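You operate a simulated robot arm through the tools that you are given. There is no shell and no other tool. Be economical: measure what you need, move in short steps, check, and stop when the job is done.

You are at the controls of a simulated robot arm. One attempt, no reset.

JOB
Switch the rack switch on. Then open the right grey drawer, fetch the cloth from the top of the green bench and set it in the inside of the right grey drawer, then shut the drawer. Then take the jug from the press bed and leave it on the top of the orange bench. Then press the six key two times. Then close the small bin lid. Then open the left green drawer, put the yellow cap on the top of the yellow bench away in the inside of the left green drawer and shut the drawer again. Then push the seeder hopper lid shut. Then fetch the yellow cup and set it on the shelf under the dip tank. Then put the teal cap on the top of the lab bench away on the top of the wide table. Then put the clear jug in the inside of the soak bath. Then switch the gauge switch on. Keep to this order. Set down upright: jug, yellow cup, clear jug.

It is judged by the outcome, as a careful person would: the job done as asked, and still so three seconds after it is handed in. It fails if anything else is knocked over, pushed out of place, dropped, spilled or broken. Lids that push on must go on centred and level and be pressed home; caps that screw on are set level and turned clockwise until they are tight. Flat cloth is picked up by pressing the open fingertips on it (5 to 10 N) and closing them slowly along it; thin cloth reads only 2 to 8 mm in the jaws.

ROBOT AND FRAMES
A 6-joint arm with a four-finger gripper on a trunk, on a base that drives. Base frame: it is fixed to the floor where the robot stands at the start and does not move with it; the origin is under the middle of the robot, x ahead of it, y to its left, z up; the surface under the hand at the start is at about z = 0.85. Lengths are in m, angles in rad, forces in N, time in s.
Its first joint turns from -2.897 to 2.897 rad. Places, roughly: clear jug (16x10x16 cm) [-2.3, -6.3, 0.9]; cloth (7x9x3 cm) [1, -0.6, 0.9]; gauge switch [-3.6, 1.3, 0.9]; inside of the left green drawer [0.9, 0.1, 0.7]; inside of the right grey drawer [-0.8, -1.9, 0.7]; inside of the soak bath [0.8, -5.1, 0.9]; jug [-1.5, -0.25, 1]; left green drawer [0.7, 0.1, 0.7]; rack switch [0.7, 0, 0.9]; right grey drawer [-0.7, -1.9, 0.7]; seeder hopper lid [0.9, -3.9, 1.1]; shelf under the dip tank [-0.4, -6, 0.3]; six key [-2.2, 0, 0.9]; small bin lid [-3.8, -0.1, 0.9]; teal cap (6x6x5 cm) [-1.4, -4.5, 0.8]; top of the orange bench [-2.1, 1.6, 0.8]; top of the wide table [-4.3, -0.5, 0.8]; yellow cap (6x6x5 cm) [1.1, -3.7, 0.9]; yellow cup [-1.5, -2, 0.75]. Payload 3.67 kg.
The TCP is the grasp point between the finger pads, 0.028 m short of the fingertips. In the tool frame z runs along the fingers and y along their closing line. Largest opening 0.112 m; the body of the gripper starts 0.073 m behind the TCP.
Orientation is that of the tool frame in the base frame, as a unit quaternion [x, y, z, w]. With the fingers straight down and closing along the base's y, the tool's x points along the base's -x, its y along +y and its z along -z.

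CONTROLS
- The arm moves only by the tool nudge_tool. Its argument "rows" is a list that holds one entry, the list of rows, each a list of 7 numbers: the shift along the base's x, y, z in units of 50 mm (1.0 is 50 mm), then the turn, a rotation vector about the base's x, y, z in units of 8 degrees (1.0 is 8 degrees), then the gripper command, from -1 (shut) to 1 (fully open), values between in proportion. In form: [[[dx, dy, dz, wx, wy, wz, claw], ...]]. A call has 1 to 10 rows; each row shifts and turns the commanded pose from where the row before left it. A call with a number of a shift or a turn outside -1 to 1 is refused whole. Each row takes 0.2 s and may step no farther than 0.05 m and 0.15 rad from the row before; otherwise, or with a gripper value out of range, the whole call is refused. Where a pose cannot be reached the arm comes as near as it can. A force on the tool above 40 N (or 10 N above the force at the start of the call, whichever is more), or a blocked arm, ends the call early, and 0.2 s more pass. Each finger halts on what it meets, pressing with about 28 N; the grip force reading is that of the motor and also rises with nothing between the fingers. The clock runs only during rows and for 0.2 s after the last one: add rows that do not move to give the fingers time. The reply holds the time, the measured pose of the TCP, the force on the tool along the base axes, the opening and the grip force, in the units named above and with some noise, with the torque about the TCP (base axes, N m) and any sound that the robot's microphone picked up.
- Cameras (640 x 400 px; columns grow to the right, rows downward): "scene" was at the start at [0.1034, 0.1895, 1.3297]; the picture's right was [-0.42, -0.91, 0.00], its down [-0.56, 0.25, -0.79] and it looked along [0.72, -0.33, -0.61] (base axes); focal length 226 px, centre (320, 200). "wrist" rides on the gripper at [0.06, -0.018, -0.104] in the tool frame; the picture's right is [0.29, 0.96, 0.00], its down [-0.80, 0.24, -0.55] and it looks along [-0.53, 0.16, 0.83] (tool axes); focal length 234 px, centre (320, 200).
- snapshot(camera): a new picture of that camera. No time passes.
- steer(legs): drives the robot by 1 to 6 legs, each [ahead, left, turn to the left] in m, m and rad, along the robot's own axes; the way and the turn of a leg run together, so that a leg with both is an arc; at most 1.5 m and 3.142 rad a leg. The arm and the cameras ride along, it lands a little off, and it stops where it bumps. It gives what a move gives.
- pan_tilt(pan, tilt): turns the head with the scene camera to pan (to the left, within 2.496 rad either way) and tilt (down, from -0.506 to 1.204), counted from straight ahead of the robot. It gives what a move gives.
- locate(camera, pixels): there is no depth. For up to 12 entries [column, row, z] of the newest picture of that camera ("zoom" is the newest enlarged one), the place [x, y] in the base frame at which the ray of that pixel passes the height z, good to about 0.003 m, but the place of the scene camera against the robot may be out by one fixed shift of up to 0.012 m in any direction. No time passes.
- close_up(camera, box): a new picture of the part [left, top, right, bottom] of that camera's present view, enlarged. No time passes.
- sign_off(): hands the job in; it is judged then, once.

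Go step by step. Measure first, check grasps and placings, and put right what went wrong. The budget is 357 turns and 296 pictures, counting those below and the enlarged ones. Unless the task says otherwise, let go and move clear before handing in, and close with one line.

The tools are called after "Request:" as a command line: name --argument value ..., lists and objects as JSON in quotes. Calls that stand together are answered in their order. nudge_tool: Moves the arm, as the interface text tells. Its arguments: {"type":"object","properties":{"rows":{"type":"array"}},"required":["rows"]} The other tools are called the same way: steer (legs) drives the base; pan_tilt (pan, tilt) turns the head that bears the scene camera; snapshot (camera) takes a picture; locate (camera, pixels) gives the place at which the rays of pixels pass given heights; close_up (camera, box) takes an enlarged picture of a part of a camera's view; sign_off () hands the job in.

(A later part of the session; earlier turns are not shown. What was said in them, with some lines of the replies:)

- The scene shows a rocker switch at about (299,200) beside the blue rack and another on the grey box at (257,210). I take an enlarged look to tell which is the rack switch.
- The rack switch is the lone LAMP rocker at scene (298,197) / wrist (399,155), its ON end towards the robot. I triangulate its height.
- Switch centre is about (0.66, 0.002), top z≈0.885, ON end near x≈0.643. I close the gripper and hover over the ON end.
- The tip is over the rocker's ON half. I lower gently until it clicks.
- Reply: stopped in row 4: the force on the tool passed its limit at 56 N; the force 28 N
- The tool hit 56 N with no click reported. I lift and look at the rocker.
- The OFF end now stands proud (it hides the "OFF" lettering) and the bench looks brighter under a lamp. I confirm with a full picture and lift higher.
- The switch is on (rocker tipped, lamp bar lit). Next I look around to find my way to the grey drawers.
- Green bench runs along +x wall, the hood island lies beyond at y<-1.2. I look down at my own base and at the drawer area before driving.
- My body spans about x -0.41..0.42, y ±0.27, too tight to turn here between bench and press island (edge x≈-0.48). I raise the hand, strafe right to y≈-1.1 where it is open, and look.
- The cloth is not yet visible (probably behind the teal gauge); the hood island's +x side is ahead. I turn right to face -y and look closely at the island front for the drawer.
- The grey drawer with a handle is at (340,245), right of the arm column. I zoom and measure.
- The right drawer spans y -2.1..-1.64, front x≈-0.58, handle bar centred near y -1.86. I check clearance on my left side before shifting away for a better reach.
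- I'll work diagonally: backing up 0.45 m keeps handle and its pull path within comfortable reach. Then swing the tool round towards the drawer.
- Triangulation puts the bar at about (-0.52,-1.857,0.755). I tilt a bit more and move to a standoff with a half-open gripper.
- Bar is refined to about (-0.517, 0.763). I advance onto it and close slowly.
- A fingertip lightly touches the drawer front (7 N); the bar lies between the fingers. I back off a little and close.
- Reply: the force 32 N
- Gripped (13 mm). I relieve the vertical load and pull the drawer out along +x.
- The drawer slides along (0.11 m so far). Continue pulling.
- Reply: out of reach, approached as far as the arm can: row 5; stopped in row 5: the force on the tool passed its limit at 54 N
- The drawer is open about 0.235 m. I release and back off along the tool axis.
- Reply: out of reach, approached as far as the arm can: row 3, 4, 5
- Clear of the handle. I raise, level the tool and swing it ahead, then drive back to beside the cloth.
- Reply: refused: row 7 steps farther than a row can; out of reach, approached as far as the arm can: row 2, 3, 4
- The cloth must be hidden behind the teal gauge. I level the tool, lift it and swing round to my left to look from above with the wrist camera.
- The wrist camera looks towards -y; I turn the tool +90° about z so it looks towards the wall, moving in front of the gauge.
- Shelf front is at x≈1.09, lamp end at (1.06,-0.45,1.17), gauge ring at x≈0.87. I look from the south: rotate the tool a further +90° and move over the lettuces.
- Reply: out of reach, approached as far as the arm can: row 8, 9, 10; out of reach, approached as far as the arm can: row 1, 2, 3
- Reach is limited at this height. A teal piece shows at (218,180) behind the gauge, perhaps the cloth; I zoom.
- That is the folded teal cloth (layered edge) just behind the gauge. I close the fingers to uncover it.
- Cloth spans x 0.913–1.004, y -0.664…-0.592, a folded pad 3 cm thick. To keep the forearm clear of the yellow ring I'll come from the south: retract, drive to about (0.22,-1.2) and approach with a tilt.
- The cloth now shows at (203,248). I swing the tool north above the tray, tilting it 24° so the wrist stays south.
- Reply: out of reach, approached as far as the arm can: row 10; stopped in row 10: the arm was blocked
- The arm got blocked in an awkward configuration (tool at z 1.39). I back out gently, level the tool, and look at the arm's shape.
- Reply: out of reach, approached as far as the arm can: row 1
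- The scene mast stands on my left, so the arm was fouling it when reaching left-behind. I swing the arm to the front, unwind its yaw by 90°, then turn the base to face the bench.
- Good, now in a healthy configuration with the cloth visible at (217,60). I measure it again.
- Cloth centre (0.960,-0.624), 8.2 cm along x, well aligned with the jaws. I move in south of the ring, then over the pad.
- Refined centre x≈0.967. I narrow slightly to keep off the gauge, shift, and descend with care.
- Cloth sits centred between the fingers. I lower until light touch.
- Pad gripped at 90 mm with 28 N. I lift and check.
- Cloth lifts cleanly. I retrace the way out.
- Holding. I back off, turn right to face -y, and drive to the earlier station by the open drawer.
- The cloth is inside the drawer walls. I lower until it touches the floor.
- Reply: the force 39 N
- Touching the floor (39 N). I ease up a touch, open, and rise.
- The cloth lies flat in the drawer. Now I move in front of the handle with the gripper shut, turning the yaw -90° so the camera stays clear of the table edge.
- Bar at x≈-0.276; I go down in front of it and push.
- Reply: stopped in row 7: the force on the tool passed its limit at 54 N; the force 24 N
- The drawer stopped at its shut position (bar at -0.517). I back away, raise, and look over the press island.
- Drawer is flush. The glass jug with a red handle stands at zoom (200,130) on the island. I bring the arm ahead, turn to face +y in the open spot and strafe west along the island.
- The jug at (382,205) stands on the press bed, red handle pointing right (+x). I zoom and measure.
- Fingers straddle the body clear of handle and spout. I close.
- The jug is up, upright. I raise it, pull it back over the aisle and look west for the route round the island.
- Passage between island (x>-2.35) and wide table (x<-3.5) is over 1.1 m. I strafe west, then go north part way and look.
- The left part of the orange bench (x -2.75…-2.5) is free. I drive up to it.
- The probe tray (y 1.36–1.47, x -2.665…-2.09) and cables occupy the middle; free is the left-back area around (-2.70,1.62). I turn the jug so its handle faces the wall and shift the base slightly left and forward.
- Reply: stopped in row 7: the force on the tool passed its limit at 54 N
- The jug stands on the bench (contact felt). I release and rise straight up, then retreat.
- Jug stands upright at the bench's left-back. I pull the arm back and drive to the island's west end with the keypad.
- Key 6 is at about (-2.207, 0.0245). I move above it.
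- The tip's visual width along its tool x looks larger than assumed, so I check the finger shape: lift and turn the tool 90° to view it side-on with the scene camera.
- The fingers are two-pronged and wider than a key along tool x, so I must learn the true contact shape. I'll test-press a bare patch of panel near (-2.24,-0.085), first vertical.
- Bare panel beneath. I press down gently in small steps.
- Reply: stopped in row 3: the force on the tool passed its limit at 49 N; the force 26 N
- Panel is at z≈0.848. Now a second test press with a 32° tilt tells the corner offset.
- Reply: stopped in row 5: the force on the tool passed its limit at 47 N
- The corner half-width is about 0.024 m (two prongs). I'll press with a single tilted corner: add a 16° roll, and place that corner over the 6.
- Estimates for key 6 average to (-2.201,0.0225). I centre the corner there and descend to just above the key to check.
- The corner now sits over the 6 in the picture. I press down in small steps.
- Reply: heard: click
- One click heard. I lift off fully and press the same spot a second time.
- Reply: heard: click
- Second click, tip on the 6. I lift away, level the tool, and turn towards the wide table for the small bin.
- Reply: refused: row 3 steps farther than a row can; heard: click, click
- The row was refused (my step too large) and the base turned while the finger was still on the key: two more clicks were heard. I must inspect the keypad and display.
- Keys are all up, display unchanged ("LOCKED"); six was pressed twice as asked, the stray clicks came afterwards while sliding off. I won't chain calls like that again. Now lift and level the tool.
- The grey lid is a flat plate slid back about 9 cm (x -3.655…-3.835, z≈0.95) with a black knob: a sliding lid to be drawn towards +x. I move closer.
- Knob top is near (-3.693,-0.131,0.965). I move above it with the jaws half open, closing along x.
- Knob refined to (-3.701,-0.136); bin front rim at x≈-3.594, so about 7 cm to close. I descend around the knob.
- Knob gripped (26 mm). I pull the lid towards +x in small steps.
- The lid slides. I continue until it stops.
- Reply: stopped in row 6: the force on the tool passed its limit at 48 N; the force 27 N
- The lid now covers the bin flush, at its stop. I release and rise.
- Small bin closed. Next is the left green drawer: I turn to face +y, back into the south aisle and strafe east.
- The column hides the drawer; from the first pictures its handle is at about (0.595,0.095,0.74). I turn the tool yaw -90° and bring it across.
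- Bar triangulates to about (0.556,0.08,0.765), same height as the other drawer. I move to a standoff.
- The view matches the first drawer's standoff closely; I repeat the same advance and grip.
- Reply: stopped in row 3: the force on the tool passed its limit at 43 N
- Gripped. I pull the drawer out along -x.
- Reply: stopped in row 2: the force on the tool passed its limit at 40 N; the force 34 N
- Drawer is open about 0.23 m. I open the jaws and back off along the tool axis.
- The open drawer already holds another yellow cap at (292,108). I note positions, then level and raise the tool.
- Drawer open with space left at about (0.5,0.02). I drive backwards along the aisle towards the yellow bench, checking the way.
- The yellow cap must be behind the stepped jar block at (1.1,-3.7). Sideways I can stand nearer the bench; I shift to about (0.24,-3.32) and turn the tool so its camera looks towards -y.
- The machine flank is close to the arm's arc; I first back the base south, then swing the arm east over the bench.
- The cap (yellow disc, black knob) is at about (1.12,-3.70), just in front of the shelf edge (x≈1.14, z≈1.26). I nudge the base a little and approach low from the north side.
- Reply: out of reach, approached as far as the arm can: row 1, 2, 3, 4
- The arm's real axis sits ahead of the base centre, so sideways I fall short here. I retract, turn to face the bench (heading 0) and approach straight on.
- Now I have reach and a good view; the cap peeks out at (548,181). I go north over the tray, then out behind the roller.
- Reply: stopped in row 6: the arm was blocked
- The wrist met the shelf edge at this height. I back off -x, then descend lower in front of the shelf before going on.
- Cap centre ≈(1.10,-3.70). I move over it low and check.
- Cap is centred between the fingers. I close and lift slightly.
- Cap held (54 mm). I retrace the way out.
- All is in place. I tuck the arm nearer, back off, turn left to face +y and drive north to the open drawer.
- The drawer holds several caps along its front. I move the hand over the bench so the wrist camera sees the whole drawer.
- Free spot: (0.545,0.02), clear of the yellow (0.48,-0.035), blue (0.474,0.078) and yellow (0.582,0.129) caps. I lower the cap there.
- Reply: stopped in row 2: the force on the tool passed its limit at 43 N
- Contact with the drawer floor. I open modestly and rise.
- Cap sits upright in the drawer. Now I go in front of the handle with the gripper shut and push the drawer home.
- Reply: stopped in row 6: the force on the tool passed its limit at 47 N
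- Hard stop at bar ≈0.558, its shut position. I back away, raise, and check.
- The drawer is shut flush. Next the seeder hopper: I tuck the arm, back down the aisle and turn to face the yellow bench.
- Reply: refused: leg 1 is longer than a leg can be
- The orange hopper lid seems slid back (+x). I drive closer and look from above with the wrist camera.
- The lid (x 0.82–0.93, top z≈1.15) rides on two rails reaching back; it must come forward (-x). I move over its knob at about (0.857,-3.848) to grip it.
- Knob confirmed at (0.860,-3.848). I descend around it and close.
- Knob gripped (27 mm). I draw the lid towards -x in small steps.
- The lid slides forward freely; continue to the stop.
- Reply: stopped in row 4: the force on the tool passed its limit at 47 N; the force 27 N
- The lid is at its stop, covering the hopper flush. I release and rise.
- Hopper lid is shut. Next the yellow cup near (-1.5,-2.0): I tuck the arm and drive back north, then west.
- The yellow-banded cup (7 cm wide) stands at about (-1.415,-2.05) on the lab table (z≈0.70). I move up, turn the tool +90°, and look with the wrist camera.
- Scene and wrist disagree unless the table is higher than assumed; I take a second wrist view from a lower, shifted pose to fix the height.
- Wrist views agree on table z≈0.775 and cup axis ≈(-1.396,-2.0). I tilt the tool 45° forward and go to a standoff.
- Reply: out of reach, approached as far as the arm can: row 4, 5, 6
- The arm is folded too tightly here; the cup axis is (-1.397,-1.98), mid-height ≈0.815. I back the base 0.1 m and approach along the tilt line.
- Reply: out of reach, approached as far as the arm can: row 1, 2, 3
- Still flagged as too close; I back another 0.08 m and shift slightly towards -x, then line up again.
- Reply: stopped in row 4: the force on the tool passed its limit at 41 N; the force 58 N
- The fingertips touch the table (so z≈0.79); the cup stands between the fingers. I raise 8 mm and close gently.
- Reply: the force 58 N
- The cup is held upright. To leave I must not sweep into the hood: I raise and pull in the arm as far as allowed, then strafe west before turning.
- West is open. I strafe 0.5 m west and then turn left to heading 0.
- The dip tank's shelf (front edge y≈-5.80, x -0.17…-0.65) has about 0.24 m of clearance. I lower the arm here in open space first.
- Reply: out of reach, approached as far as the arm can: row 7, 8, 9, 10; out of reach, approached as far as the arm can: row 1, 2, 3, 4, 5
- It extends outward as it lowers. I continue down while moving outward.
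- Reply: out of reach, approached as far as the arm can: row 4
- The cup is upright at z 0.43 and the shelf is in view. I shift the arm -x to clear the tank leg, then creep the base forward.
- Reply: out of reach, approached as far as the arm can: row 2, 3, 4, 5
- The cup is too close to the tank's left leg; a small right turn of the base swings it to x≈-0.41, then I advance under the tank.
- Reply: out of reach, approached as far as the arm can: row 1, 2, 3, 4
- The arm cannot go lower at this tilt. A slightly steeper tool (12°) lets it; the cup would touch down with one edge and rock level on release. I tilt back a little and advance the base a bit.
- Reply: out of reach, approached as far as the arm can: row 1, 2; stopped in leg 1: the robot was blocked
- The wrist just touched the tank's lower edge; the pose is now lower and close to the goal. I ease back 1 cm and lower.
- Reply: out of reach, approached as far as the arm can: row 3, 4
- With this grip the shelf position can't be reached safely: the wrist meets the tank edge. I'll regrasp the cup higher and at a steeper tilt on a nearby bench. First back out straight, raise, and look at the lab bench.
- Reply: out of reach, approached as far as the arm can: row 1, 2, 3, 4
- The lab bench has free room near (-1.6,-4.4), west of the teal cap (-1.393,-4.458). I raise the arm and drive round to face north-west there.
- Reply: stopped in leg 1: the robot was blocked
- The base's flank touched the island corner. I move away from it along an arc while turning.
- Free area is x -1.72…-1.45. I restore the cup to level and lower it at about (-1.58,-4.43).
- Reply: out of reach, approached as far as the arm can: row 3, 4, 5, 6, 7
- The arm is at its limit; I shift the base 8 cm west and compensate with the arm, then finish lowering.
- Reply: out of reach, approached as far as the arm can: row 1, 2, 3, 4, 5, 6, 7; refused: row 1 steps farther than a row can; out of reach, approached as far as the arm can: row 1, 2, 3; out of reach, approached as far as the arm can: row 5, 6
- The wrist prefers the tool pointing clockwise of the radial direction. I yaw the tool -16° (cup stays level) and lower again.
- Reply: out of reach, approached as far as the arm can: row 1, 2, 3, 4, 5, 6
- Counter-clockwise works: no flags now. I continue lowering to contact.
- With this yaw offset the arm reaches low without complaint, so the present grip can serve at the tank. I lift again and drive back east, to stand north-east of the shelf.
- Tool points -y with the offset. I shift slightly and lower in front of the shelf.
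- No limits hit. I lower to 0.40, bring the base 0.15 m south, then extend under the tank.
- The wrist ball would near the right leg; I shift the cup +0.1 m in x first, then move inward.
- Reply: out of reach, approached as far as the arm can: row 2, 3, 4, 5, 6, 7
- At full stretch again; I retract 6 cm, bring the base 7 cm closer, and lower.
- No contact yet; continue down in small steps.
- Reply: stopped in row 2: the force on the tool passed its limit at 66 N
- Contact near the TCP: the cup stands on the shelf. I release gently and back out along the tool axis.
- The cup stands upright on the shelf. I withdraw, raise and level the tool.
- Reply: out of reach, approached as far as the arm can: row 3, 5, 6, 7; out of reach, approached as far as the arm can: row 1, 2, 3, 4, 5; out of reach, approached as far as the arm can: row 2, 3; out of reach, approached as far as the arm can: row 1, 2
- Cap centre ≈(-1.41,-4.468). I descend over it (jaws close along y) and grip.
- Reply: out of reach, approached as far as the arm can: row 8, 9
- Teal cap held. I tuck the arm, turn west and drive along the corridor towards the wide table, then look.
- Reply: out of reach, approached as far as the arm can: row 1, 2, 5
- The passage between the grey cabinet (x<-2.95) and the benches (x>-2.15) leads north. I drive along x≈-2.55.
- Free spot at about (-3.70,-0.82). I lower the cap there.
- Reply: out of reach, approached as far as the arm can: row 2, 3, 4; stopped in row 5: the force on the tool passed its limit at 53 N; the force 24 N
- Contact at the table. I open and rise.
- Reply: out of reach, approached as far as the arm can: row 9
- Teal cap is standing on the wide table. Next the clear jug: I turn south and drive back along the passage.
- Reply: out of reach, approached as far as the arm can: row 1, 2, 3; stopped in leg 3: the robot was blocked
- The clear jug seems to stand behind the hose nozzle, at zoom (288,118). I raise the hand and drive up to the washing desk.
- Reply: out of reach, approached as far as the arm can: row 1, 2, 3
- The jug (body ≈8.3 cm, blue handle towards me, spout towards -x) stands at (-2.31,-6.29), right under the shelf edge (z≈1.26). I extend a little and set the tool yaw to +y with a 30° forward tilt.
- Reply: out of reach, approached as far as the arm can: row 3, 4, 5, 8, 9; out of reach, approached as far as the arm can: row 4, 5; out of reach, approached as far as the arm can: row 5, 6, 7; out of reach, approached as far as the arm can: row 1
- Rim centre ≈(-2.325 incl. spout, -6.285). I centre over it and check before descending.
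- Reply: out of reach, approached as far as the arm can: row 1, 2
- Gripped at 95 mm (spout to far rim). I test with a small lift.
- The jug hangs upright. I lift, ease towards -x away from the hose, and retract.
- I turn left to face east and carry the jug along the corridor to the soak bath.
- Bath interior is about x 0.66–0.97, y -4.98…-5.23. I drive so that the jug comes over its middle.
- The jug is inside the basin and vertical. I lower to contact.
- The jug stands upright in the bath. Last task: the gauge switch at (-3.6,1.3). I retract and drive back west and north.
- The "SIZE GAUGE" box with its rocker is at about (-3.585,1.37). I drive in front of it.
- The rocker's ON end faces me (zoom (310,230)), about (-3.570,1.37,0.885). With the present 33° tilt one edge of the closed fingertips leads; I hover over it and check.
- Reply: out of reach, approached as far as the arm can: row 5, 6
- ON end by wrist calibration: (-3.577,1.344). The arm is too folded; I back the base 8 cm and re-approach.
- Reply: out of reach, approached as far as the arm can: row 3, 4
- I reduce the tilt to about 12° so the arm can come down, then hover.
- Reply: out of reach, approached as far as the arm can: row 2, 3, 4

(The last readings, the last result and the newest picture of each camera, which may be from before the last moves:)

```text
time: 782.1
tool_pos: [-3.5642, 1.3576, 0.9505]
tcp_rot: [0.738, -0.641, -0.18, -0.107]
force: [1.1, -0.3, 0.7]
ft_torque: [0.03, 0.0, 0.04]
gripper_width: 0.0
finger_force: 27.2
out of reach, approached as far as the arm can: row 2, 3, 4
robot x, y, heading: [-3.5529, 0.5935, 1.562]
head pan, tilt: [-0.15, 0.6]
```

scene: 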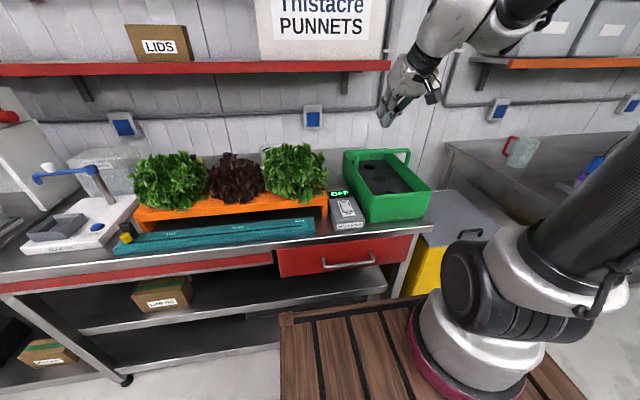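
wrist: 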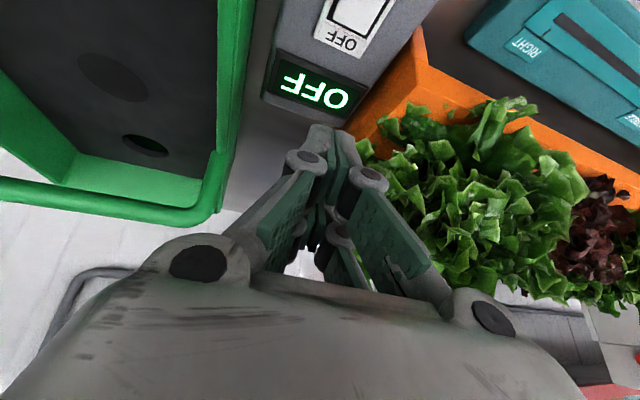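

Request:
nudge_tool --rows '[[[-0.22, -0.06, -0.2, 0, 0, 0, -1], [0, 0, 0, 0, 0, 0, -1]]]'

Request:
close_up --camera "scene" --box '[310, 160, 390, 240]'

Request:
close_up --camera "wrist" --box '[240, 20, 440, 180]'

```text
time: 782.7
tool_pos: [-3.575, 1.3556, 0.9394]
tcp_rot: [0.738, -0.642, -0.179, -0.108]
force: [1.6, -1.5, 3.6]
ft_torque: [-0.02, -0.06, 0.03]
gripper_width: 0.0
finger_force: 28.3
robot x, y, heading: [-3.5559, 0.5947, 1.563]
head pan, tilt: [-0.15, 0.6]
```

```text
5.00 times, centred on (350, 200) of scene
```

zoom: 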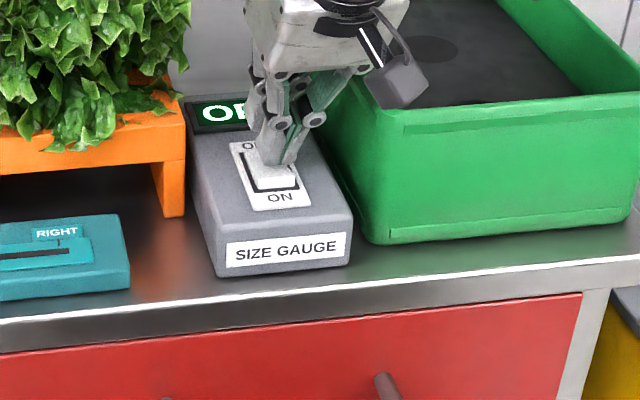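

```text
2.50 times, centred on (340, 100) of wrist
```

zoom: 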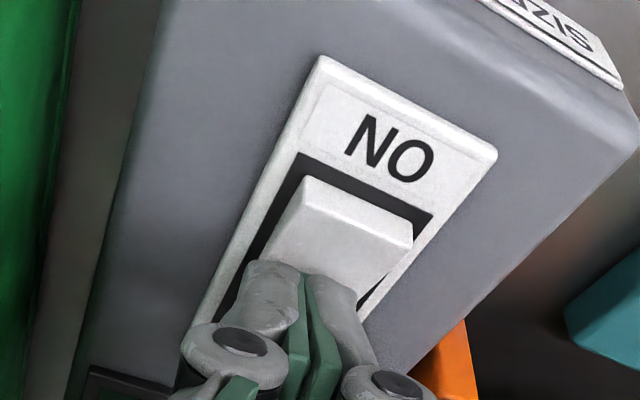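

The tip touches mid-rocker; I lift slightly, shift 12 mm towards the ON end and press.

Request:
nudge_tool --rows '[[[0, 0, 0.2, 0, 0, 0, -1], [-0.04, -0.24, 0, 0, 0, 0, -1], [0, 0, -0.15, 0, 0, 0, -1], [0, 0, -0.1, 0, 0, 0, -1], [0, 0, -0.08, 0, 0, 0, -1], [0, 0, -0.08, 0, 0, 0, -1], [0, 0, -0.08, 0, 0, 0, -1]]]'

Request:
close_up --camera "scene" --box '[310, 160, 390, 240]'

```text
time: 783.9
tool_pos: [-3.5795, 1.343, 0.9369]
tcp_rot: [0.738, -0.64, -0.183, -0.108]
force: [0.9, -15.5, 24.4]
ft_torque: [-0.83, -0.2, -0.13]
gripper_width: 0.0001
finger_force: 27.5
robot x, y, heading: [-3.5526, 0.5934, 1.566]
head pan, tilt: [-0.15, 0.6]
stopped in row 6: the force on the tool passed its limit at 50 N (the readings are from after the stop); the commanded pose is now the measured one
```

```text
5.00 times, centred on (350, 200) of scene
```

zoom: 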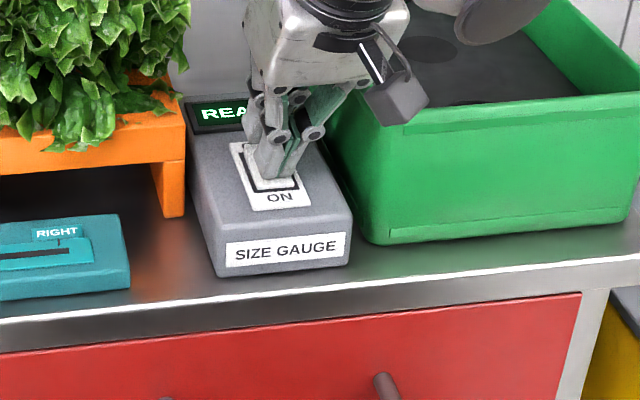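

The display now reads "REA(DY)": the gauge switch is on. I lift away and confirm.

Request:
nudge_tool --rows '[[[0, 0, 0.5, 0, 0, 0, -1], [0, 0, 0.9, 0, 0, 0, -1], [0, 0, 0.9, 0, 0, 0, -1], [0, -0.4, 0.8, 0, 0, 0, -1], [0, -0.5, 0.7, 0, 0, 0, -1]]]'

Request:
snapshot --camera "scene"

```text
time: 785.1
tool_pos: [-3.5683, 1.3031, 1.105]
tcp_rot: [0.739, -0.639, -0.19, -0.101]
force: [-0.3, 1.0, -0.6]
ft_torque: [0.01, 0.01, 0.0]
gripper_width: 0.0
finger_force: 28.4
out of reach, approached as far as the arm can: row 1, 4, 5
robot x, y, heading: [-3.5584, 0.596, 1.566]
head pan, tilt: [-0.15, 0.6]
```

```text
15 pictures are left
```

scene: 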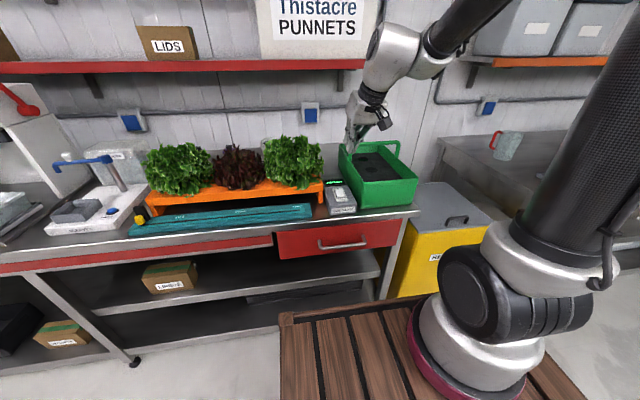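

The gauge now shows READY, the hand is clear, and the glass jug still stands on the orange bench. I hand the job in.

Request:
sign_off

```text
The job is handed in.
```

I carried out every step in the order given and handed the job in. One slip may count against it: when I turned away from the keypad after pressing six twice, the finger was still on the keys. Two more clicks were heard, most likely the five and four keys. I didn't clear them or press six again, and the display still read LOCKED.
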